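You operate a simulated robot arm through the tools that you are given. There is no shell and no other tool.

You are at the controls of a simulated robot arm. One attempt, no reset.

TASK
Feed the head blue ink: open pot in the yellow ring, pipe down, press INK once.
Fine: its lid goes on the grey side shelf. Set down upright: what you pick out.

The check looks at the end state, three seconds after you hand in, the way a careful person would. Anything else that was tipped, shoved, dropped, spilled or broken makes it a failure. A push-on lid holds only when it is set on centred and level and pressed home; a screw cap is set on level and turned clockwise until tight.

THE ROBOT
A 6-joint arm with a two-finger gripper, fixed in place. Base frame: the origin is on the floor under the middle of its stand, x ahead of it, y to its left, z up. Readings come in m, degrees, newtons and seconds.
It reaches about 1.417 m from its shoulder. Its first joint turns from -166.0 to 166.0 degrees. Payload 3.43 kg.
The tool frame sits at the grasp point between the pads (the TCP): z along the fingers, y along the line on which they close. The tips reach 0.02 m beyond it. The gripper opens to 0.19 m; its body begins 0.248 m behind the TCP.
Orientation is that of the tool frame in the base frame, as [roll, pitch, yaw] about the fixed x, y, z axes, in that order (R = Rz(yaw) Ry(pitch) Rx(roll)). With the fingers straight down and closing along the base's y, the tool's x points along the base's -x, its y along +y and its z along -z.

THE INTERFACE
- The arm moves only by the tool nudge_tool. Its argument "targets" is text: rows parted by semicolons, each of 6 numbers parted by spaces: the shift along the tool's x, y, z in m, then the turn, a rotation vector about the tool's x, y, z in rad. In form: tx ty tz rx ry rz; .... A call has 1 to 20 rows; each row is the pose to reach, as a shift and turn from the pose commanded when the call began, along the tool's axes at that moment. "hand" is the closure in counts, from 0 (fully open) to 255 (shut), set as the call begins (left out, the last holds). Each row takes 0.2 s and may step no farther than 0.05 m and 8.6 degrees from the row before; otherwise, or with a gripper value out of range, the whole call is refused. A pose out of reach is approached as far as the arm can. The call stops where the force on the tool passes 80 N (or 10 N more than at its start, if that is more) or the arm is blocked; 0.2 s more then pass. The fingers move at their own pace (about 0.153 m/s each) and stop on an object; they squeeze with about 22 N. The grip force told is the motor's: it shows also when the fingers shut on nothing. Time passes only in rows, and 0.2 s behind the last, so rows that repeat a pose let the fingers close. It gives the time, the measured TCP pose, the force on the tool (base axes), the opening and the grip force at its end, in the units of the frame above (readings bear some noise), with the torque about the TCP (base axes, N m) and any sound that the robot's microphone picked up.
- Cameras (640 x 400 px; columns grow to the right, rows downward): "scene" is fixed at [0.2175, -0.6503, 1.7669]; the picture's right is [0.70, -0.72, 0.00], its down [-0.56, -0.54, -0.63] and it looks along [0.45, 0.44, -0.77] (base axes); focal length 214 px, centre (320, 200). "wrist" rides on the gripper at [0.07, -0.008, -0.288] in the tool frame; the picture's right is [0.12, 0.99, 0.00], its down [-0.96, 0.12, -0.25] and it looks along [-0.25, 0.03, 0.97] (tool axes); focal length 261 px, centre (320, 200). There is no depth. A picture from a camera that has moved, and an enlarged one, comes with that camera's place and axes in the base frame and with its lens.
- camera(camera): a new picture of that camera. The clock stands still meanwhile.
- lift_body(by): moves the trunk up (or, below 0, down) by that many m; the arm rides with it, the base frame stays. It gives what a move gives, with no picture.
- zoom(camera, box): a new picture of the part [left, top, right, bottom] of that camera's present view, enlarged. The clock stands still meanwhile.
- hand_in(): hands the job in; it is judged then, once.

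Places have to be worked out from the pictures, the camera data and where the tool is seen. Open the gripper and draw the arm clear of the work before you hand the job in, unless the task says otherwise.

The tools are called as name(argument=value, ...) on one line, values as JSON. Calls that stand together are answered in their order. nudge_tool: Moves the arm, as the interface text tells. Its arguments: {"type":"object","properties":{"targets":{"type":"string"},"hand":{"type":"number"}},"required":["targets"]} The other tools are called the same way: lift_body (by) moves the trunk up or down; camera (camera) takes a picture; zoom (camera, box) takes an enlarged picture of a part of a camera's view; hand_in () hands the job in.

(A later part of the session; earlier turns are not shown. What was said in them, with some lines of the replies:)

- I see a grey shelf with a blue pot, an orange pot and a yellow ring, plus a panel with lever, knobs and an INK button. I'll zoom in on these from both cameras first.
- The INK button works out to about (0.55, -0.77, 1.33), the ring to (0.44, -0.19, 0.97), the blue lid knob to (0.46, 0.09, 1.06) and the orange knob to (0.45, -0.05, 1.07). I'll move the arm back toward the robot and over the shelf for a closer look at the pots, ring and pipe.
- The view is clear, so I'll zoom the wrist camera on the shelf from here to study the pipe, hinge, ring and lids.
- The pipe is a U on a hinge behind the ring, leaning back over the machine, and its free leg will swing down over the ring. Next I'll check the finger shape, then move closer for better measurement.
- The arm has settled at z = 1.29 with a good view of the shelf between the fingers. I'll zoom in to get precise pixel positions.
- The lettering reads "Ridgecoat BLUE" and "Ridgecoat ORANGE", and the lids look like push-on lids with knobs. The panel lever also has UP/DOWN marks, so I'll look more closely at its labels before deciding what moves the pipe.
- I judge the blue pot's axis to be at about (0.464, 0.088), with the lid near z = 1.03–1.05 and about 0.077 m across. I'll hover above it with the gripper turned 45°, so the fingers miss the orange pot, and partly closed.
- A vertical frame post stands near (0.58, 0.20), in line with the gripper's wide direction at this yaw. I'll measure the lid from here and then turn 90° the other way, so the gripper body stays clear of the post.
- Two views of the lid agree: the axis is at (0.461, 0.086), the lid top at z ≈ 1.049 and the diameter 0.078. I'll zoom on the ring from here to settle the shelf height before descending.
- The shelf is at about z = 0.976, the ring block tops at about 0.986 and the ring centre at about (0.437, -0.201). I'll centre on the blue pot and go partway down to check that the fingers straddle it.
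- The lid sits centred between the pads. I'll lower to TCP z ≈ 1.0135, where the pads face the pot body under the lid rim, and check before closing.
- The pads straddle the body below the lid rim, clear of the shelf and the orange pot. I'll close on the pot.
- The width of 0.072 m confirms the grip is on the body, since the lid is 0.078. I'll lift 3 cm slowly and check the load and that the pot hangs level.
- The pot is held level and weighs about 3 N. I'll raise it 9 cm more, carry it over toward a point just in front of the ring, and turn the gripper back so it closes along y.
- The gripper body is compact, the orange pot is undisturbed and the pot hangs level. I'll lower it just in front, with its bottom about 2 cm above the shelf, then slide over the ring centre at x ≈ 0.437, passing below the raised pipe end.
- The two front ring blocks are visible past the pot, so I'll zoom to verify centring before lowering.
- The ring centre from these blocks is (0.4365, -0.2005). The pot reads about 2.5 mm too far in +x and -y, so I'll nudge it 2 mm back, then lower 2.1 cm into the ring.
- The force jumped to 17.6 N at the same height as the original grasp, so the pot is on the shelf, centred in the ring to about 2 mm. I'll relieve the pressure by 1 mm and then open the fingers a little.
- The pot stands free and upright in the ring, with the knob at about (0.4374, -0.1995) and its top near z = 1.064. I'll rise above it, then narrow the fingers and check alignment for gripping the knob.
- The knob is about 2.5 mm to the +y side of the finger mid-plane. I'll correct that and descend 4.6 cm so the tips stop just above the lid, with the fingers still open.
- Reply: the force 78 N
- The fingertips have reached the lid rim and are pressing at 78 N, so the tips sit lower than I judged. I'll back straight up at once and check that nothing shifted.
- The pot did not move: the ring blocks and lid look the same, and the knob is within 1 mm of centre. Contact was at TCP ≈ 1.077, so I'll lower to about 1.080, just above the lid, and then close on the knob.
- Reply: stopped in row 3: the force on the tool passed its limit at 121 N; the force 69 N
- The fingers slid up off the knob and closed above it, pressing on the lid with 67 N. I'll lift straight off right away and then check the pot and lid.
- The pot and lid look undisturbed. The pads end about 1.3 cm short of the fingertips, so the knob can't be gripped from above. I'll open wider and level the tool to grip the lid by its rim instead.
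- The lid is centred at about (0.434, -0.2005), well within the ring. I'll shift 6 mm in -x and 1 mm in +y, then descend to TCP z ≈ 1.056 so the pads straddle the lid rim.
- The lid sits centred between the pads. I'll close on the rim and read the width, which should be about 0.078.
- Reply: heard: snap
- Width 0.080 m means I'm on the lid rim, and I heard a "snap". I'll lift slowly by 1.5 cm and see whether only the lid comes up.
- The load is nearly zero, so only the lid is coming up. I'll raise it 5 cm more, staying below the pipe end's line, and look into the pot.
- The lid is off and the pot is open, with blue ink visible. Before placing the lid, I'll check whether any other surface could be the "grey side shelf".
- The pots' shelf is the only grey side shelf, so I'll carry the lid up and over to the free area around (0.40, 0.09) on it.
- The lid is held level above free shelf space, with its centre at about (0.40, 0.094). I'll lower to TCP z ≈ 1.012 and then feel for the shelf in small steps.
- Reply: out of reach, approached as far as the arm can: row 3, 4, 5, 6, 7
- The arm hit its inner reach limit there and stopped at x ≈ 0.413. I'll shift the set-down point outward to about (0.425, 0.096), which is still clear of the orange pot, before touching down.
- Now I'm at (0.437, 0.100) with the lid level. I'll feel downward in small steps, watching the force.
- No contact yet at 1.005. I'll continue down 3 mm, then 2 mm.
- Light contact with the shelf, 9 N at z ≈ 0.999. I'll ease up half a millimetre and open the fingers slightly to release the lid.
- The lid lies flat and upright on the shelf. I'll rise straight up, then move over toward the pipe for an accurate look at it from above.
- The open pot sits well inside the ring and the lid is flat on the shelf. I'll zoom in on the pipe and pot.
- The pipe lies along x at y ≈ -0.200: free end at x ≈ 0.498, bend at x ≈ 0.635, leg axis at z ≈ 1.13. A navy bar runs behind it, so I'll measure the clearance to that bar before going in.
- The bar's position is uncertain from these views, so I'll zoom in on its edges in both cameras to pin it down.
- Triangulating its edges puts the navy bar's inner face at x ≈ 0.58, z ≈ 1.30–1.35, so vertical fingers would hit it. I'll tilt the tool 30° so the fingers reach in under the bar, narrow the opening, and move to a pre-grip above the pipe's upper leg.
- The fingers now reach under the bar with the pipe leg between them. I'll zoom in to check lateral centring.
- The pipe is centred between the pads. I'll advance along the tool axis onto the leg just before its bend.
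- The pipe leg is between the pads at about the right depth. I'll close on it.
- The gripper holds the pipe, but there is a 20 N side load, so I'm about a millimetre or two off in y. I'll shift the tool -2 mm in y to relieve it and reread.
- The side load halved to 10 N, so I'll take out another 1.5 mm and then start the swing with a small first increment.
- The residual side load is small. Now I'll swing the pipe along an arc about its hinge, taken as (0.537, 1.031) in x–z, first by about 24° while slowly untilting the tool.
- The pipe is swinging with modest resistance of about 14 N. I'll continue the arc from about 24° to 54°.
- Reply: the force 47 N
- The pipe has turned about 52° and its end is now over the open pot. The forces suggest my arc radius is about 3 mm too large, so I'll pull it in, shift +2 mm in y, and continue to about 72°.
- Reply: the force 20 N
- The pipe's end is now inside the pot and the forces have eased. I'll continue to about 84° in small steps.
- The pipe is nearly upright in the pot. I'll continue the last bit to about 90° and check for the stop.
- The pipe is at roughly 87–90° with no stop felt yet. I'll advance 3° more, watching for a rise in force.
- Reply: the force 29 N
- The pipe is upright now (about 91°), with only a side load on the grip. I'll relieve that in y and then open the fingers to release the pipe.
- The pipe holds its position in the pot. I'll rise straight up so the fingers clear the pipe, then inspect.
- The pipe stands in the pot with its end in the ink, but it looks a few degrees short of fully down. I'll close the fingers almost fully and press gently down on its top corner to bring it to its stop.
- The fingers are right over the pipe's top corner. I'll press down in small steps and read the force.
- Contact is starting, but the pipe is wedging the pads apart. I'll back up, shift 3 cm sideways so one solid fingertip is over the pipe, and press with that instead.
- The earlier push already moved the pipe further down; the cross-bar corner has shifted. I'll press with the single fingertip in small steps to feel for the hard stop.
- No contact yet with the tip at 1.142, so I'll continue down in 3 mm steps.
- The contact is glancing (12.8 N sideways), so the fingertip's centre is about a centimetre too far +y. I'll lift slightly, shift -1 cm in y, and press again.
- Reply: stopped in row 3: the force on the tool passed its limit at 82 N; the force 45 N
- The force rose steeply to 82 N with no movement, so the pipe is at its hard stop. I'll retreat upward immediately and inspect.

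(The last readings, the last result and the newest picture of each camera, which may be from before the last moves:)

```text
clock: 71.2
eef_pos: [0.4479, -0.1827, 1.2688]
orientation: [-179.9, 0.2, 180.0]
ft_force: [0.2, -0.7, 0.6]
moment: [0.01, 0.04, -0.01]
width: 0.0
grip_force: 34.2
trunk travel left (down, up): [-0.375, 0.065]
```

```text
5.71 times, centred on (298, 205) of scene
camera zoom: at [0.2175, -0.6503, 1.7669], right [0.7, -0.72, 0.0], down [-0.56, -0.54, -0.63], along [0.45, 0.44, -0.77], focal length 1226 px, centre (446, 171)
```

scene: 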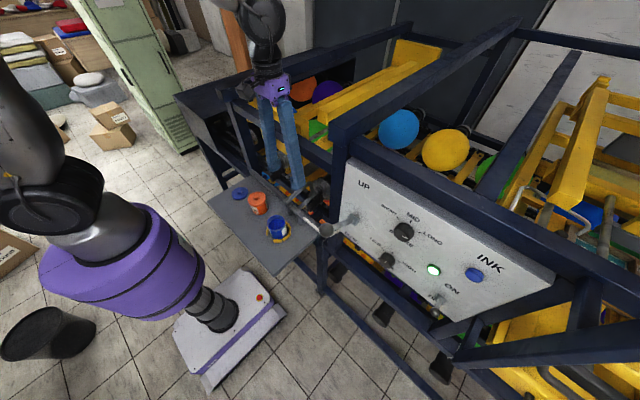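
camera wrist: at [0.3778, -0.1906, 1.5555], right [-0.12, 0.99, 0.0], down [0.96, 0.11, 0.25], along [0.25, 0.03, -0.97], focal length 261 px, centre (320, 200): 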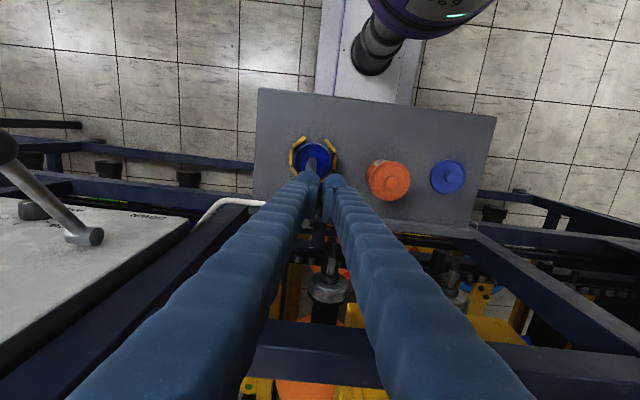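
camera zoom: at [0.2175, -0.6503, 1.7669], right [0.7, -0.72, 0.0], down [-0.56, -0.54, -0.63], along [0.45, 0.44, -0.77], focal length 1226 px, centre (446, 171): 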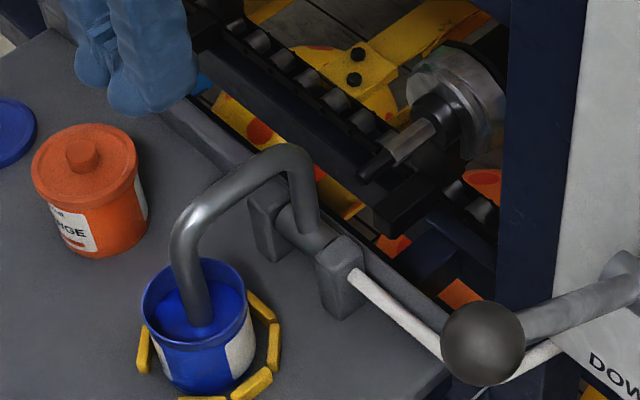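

The pipe is fully down in the open pot, and the pot is still upright in the ring. Next is the INK button at about (0.55, -0.766, 1.333) on the near-vertical panel. I'll rise well above the UP/DOWN lever and travel over toward it.

nudge_tool(targets="0.005 0 -0.045 0 0 0; 0.01 0 -0.09 0 0 0; 0.015 0 -0.135 0 0 0; 0.02 0 -0.18 0 0 0; 0.025 0 -0.225 0 0 0; 0.03 -0.03 -0.235 0 0 0; 0.035 -0.075 -0.235 0 0 0; 0.04 -0.12 -0.235 0 0 0; 0.045 -0.165 -0.235 0 0 0; 0.05 -0.21 -0.235 0 0 0; 0.05 -0.255 -0.235 0 0 0; 0.05 -0.3 -0.235 0 0 0; 0.05 -0.345 -0.235 0 0 0; 0.05 -0.39 -0.235 0 0 0; 0.05 -0.435 -0.235 0 0 0; 0.05 -0.48 -0.235 0 0 0; 0.05 -0.525 -0.235 0 0 0; 0.05 -0.565 -0.235 0 0 0; 0.05 -0.565 -0.235 0 0 0", hand=255)

camera(camera="wrist")

camera(camera="scene")

```text
clock: 75.2
eef_pos: [0.3976, -0.7464, 1.5065]
orientation: [-179.8, 0.3, 179.9]
ft_force: [-0.1, 0.2, 0.8]
moment: [-0.06, -0.05, 0.0]
width: 0.0
grip_force: 34.7
trunk travel left (down, up): [-0.375, 0.065]
```

```text
taken
camera wrist: at [0.327, -0.7536, 1.7942], right [-0.12, 0.99, 0.0], down [0.96, 0.12, 0.25], along [0.25, 0.03, -0.97], focal length 261 px, centre (320, 200)
```

wrist: 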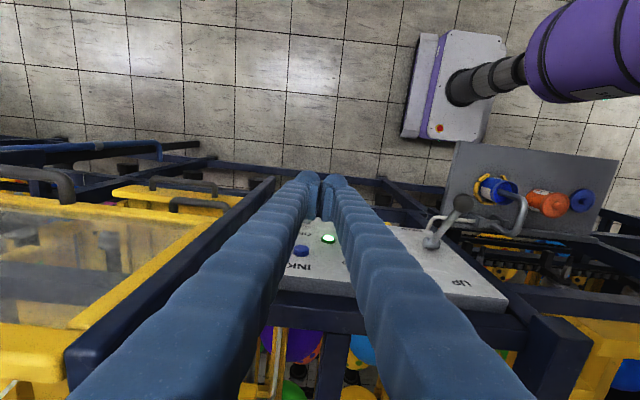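

```text
taken
```

scene: 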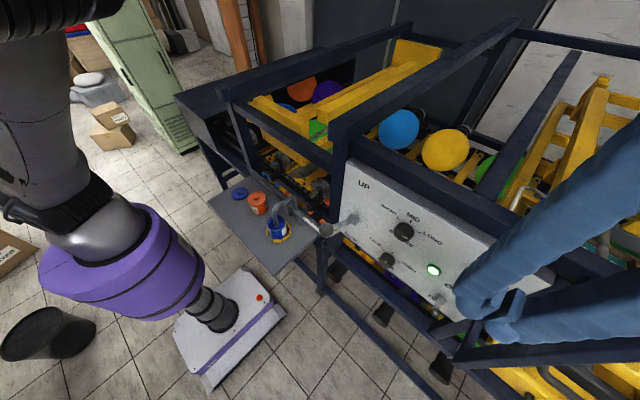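

From above I can see the INK button and the lamp between the fingers. I'll zoom to refine the button's position.

zoom(camera="wrist", box=[270, 200, 366, 290])

zoom(camera="scene", box=[420, 240, 560, 330])

```text
4.44 times, centred on (318, 245) of wrist
camera zoom: at [0.327, -0.7536, 1.7942], right [-0.12, 0.99, 0.0], down [0.96, 0.12, 0.25], along [0.25, 0.03, -0.97], focal length 1158 px, centre (329, 0)
```

zoom: 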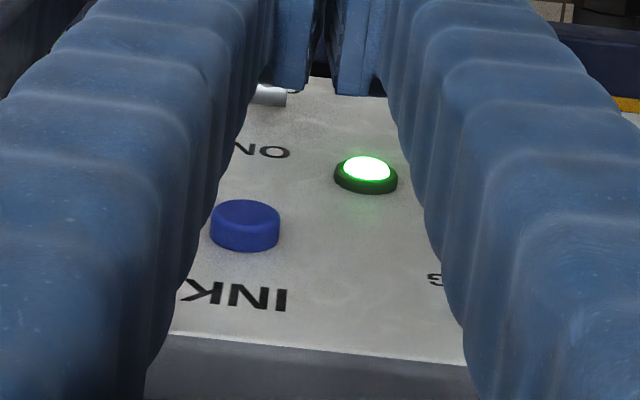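

```text
4.44 times, centred on (490, 285) of scene
camera zoom: at [0.2175, -0.6503, 1.7669], right [0.7, -0.72, 0.0], down [-0.56, -0.54, -0.63], along [0.45, 0.44, -0.77], focal length 953 px, centre (-436, -178)
```

zoom: 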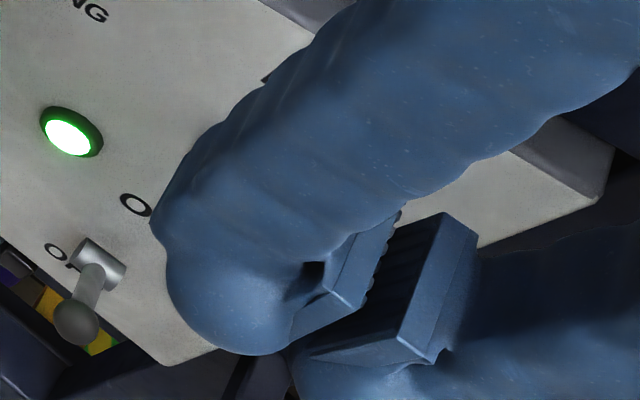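

Refined, the button face is at x ≈ 0.544, centre y ≈ -0.7645, z ≈ 1.333, with the panel at x ≈ 0.555. I'll tilt the tool 60° so the fingertips point at the panel and move to a standoff about 5 cm in front.

nudge_tool(targets="0 0 0 0 -0.1309 0; 0 0 0 0 -0.2618 0; 0 0 0 0 -0.3927 0; 0 0 0 0 -0.5236 0; 0 0 0 0 -0.6545 0; 0 0 0 0 -0.7854 0; 0 0 0 0 -0.9163 0; 0 0 0 0 -1.0472 0; -0.018 0 0.043 0 -1.0472 0; -0.036 0 0.086 0 -1.0472 0; -0.054 0 0.129 0 -1.0472 0; -0.072 -0.001 0.172 0 -1.0472 0; -0.072 -0.001 0.172 0 -1.0472 0; -0.072 -0.001 0.172 0 -1.0472 0")

camera(camera="wrist")

camera(camera="scene")

```text
clock: 78.2
eef_pos: [0.4698, -0.7437, 1.3339]
orientation: [-179.8, 60.3, -179.9]
ft_force: [0.7, -0.5, 0.9]
moment: [0.01, 0.02, 0.0]
width: 0.0002
grip_force: 34.7
trunk travel left (down, up): [-0.375, 0.065]
```

```text
taken
camera wrist: at [0.1865, -0.7526, 1.4154], right [-0.06, 0.99, -0.11], down [0.26, 0.12, 0.96], along [0.96, 0.03, -0.27], focal length 261 px, centre (320, 200)
```

wrist: 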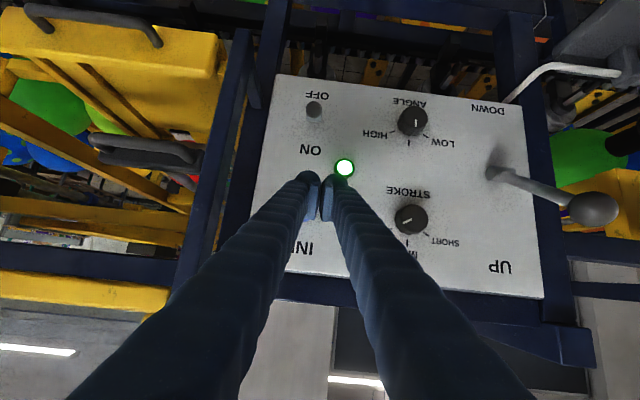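

```text
taken
```

scene: 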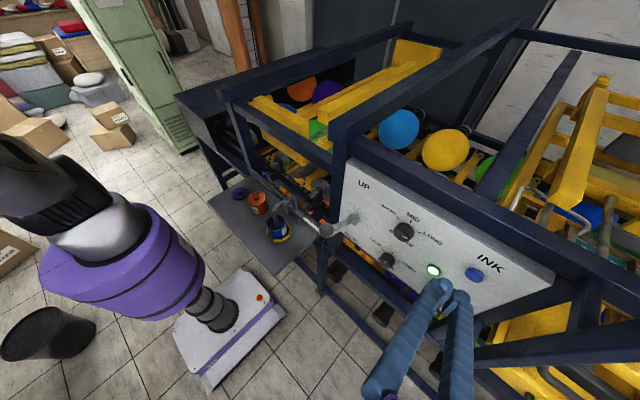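

The panel reads clearly and the fingertips are lined up just above and in front of the INK button, with my -y fingertip facing it. I'll close in to about 1 cm from the face and check again.

nudge_tool(targets="-0.0058 -0.0005 0.0128 0 0 0; -0.0116 -0.001 0.0257 0 0 0; -0.0173 -0.0015 0.0385 0 0 0; -0.0173 -0.0015 0.0385 0 0 0")

zoom(camera="scene", box=[410, 240, 522, 320])

zoom(camera="wrist", box=[256, 130, 384, 260])

```text
clock: 79.2
eef_pos: [0.5121, -0.7493, 1.33]
orientation: [-179.9, 60.2, -179.9]
ft_force: [-0.7, -1.4, -1.2]
moment: [0.05, 0.03, 0.0]
width: 0.0
grip_force: 34.1
trunk travel left (down, up): [-0.375, 0.065]
```

```text
5.00 times, centred on (466, 280) of scene
camera zoom: at [0.2175, -0.6503, 1.7669], right [0.7, -0.72, 0.0], down [-0.56, -0.54, -0.63], along [0.45, 0.44, -0.77], focal length 1072 px, centre (-410, -200)
```

zoom: 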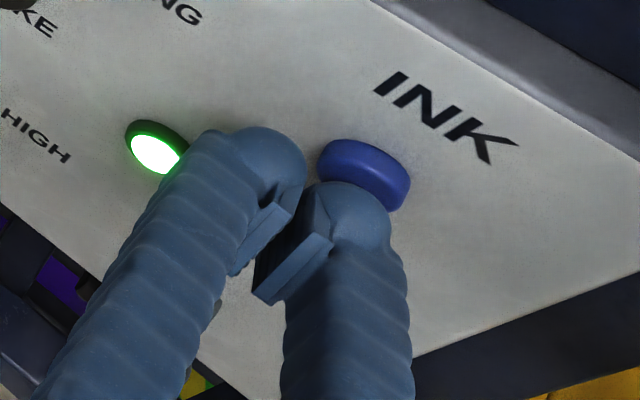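

```text
3.08 times, centred on (320, 195) of wrist
camera zoom: at [0.2278, -0.7576, 1.4112], right [-0.06, 0.99, -0.1], down [0.26, 0.12, 0.96], along [0.96, 0.03, -0.27], focal length 802 px, centre (320, 215)
```

zoom: 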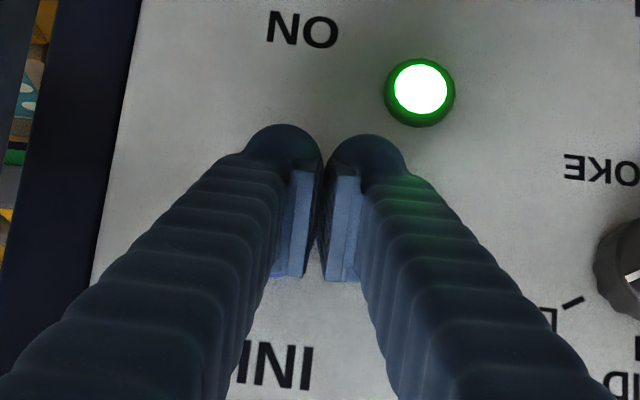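

My -y fingertip is right in front of the INK button and the rest is clear of the panel. I'll advance straight toward the panel in small steps, watching force and sound.

nudge_tool(targets="-0.0020 0 0.0035 0 0 0; -0.0040 0 0.0069 0 0 0; -0.0040 0 0.0069 0 0 0")

zoom(camera="scene", box=[430, 250, 510, 310])

```text
clock: 80.0
eef_pos: [0.5201, -0.7486, 1.331]
orientation: [-179.8, 60.3, -179.9]
ft_force: [-1.1, -0.4, -0.2]
moment: [0.01, 0.02, -0.01]
width: 0.0
grip_force: 34.2
trunk travel left (down, up): [-0.375, 0.065]
```

```text
6.67 times, centred on (470, 280) of scene
camera zoom: at [0.2175, -0.6503, 1.7669], right [0.7, -0.72, 0.0], down [-0.56, -0.54, -0.63], along [0.45, 0.44, -0.77], focal length 1430 px, centre (-680, -333)
```

zoom: 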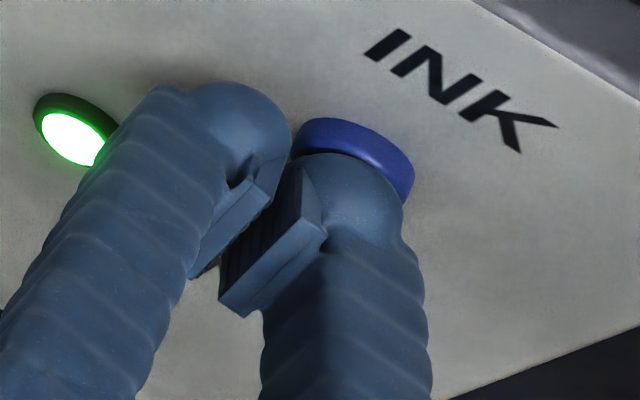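

The tip is nearly touching the button face, so I'll advance 4 mm more.

nudge_tool(targets="-0.0010 0 0.00174 0 0 0; -0.0020 0 0.0035 0 0 0; -0.0020 0 0.0035 0 0 0")

```text
clock: 80.8
eef_pos: [0.5245, -0.7494, 1.3318]
orientation: [-179.8, 60.3, -179.9]
ft_force: [-5.5, 0.8, 0.2]
moment: [-0.02, -0.06, -0.04]
width: 0.0
grip_force: 34.5
trunk travel left (down, up): [-0.375, 0.065]
heard: click
```

I heard a click at 5.5 N, so the button has actuated. I'll look before releasing.

zoom(camera="scene", box=[430, 250, 510, 310])

camera(camera="scene")

```text
6.67 times, centred on (470, 280) of scene
camera zoom: at [0.2175, -0.6503, 1.7669], right [0.7, -0.72, 0.0], down [-0.56, -0.54, -0.63], along [0.45, 0.44, -0.77], focal length 1430 px, centre (-680, -333)
```

zoom: 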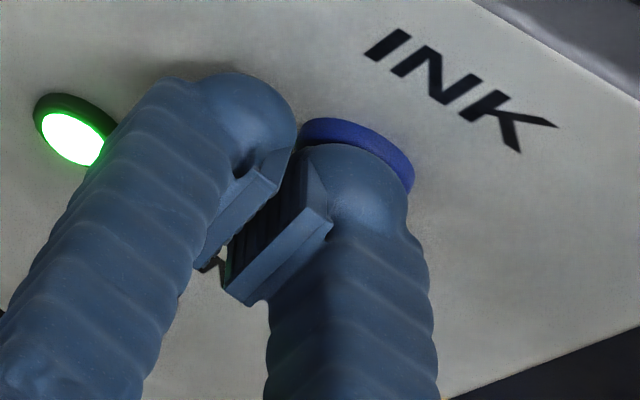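

```text
taken
```

scene: 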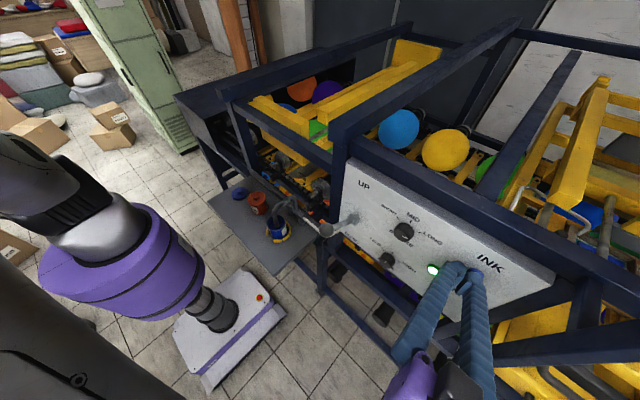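

The button is pushed in and has clicked once. I'll withdraw straight back from the panel.

nudge_tool(targets="0.0100 0 -0.0174 0 0 0; 0.0249 0 -0.0434 0 0 0; 0.0447 0 -0.0781 0 0 0; 0.0447 0 -0.0781 0 0 0")

zoom(camera="scene", box=[410, 230, 530, 320])

zoom(camera="scene", box=[225, 165, 345, 250])

```text
clock: 81.8
eef_pos: [0.4368, -0.7494, 1.3297]
orientation: [-179.8, 60.1, -179.8]
ft_force: [0.2, -0.9, -0.2]
moment: [0.02, -0.01, -0.01]
width: 0.0
grip_force: 34.4
trunk travel left (down, up): [-0.375, 0.065]
```

```text
4.44 times, centred on (470, 275) of scene
camera zoom: at [0.2175, -0.6503, 1.7669], right [0.7, -0.72, 0.0], down [-0.56, -0.54, -0.63], along [0.45, 0.44, -0.77], focal length 953 px, centre (-347, -133)
```

zoom: 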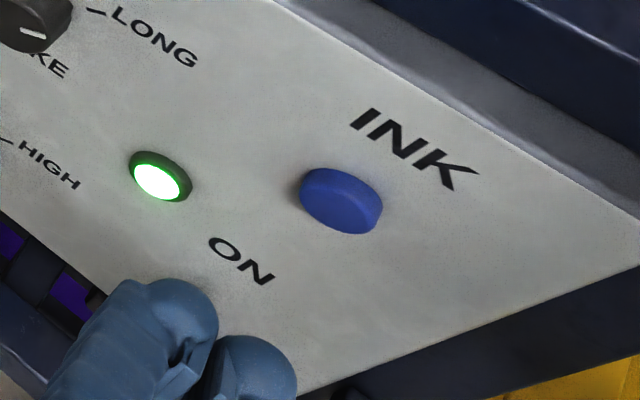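

```text
4.71 times, centred on (285, 208) of scene
camera zoom: at [0.2175, -0.6503, 1.7669], right [0.7, -0.72, 0.0], down [-0.56, -0.54, -0.63], along [0.45, 0.44, -0.77], focal length 1009 px, centre (485, 165)
```

zoom: 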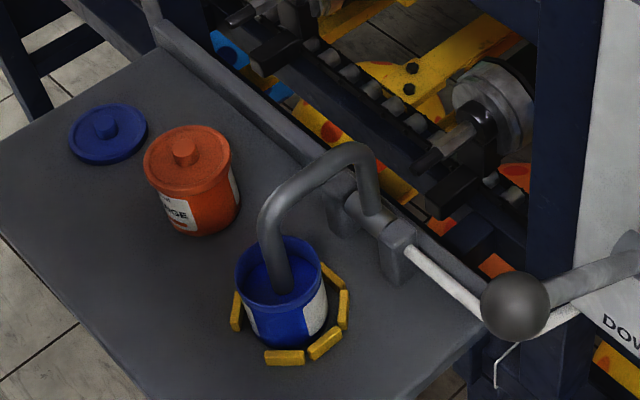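

The button sprang back after a single press, and the pot, pipe, lid and orange pot all look right. I'll raise the arm away, straighten the tool and open the gripper.

nudge_tool(targets="-0.0346 0 -0.0200 0 0 0; -0.0693 0 -0.0400 0 0 0; -0.1039 0 -0.0600 0 0 0; -0.1386 0 -0.0800 0 0 0; -0.1559 0 -0.0900 0 0 0; -0.1559 0 -0.0900 0 0.1309 0; -0.1559 0 -0.0900 0 0.2618 0; -0.1559 0 -0.0900 0 0.3927 0; -0.1559 0 -0.0900 0 0.5236 0; -0.1559 0 -0.0900 0 0.6545 0; -0.1559 0 -0.0900 0 0.7854 0; -0.1559 0 -0.0900 0 0.9163 0; -0.1559 0 -0.0900 0 1.0472 0; -0.1559 0 -0.0900 0 1.0472 0")

nudge_tool(targets="0.02 0.02 -0.02 0 0 0; 0.04 0.05 -0.04 0 0 0; 0.06 0.08 -0.05 0 0 0; 0.06 0.12 -0.05 0 0 0; 0.06 0.15 -0.05 0 0 0; 0.06 0.15 -0.05 0 0 0; 0.06 0.15 -0.05 0 0 0", hand=0)

camera(camera="scene")

camera(camera="wrist")

```text
clock: 84.8
eef_pos: [0.4295, -0.7491, 1.5114]
orientation: [-179.8, 0.2, 179.9]
ft_force: [-1.3, -0.1, 0.7]
moment: [-0.09, -0.24, 0.02]
width: 0.0
grip_force: 34.2
trunk travel left (down, up): [-0.375, 0.065]
```

```text
clock: 86.4
eef_pos: [0.3714, -0.599, 1.5596]
orientation: [-179.9, 0.3, 180.0]
ft_force: [-0.1, -0.1, -0.4]
moment: [0.0, -0.05, 0.03]
width: 0.1899
grip_force: 0.0
trunk travel left (down, up): [-0.375, 0.065]
```

```text
taken
```

scene: 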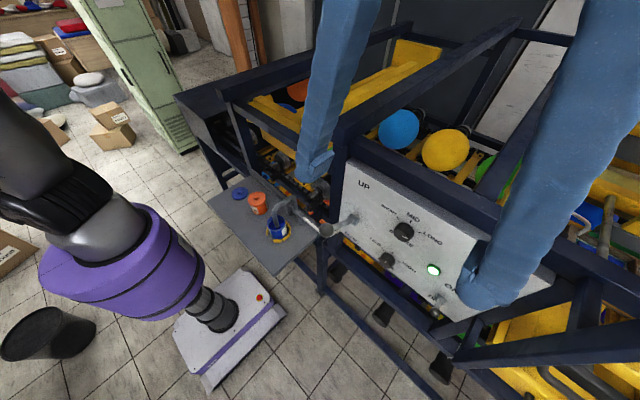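

```text
taken
camera wrist: at [0.3009, -0.6074, 1.8463], right [-0.12, 0.99, 0.0], down [0.96, 0.12, 0.25], along [0.25, 0.03, -0.97], focal length 261 px, centre (320, 200)
```

wrist: 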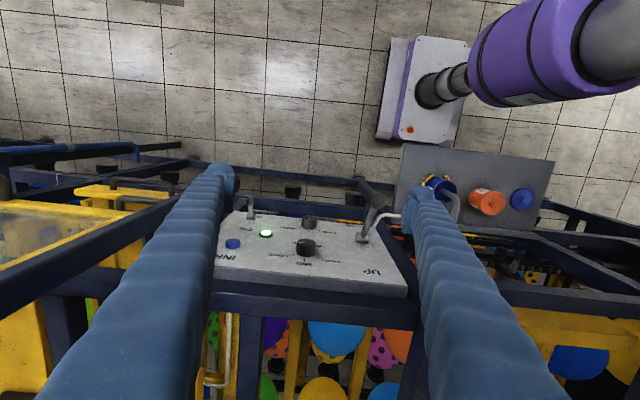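

The gripper is open and clear. I'll take one last close look at the pot, pipe, lid and orange pot before handing in.

zoom(camera="scene", box=[215, 170, 311, 250])

zoom(camera="wrist", box=[380, 140, 560, 250])

zoom(camera="wrist", box=[200, 170, 420, 300])

```text
5.00 times, centred on (263, 210) of scene
camera zoom: at [0.2175, -0.6503, 1.7669], right [0.7, -0.72, 0.0], down [-0.56, -0.54, -0.63], along [0.45, 0.44, -0.77], focal length 1072 px, centre (605, 150)
```

zoom: 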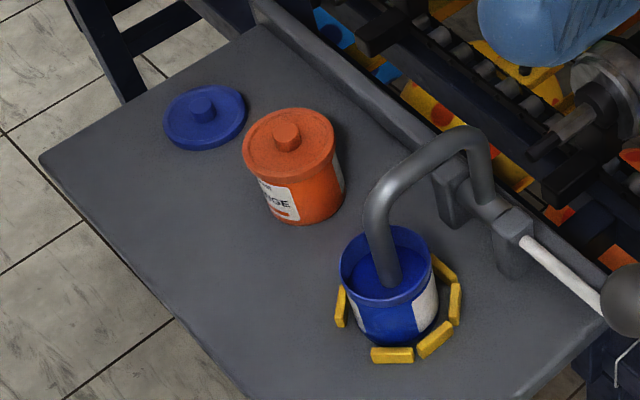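

```text
3.56 times, centred on (470, 195) of wrist
camera zoom: at [0.3009, -0.6074, 1.8463], right [-0.12, 0.99, 0.0], down [0.96, 0.12, 0.25], along [0.25, 0.03, -0.97], focal length 927 px, centre (-213, 218)
```

zoom: 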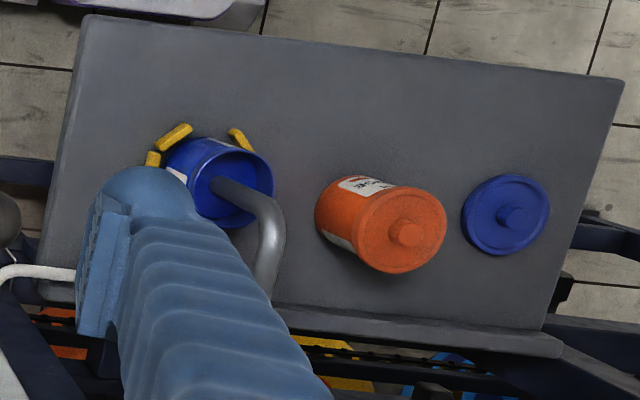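

```text
2.91 times, centred on (310, 235) of wrist
camera zoom: at [0.3009, -0.6074, 1.8463], right [-0.12, 0.99, 0.0], down [0.96, 0.12, 0.25], along [0.25, 0.03, -0.97], focal length 758 px, centre (349, 98)
```

zoom: 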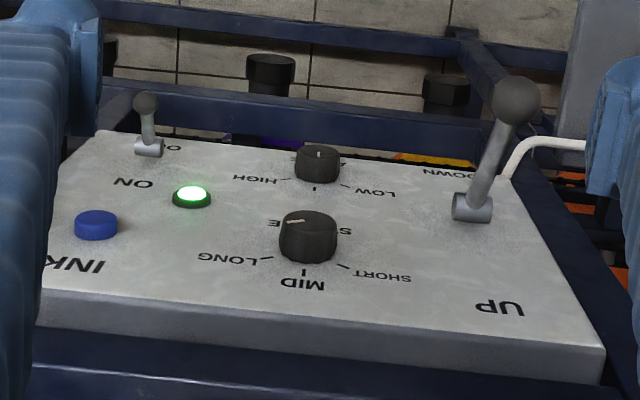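

The blue pot stands open and upright in the ring with the pipe down in its ink. The lid lies upright on the grey shelf, and the orange pot, knobs and levers are untouched. INK was pressed once, and the arm is clear with the gripper open, so I'm handing in.

hand_in()

```text
The job is handed in.
```

I've handed in the job with every step done; the hand-in didn't report whether it passed.

- **Blue pot:** it stands open and upright in the yellow ring, centred to within a couple of millimetres.
- **Lid:** it came off with a snap and lies upright on the grey side shelf, beside the orange pot.
- **Pipe:** it is swung down into the ink, pressed until it would go no further.
- **INK button:** I pressed it once, heard one click, and it sprang back. Nothing visible on the panel or hose confirmed that ink was drawn.
- **Everything else:** the orange pot, knobs, lever and ON/OFF switch look untouched, and I saw no spills. The arm is clear and the gripper is open.

Three contacts were harder than I meant. I pressed on the lid at about 78 N, then slipped off its knob at up to 121 N. I also pushed the pipe against its stop at 82 N. The pictures afterwards showed no tipping, displacement or damage.
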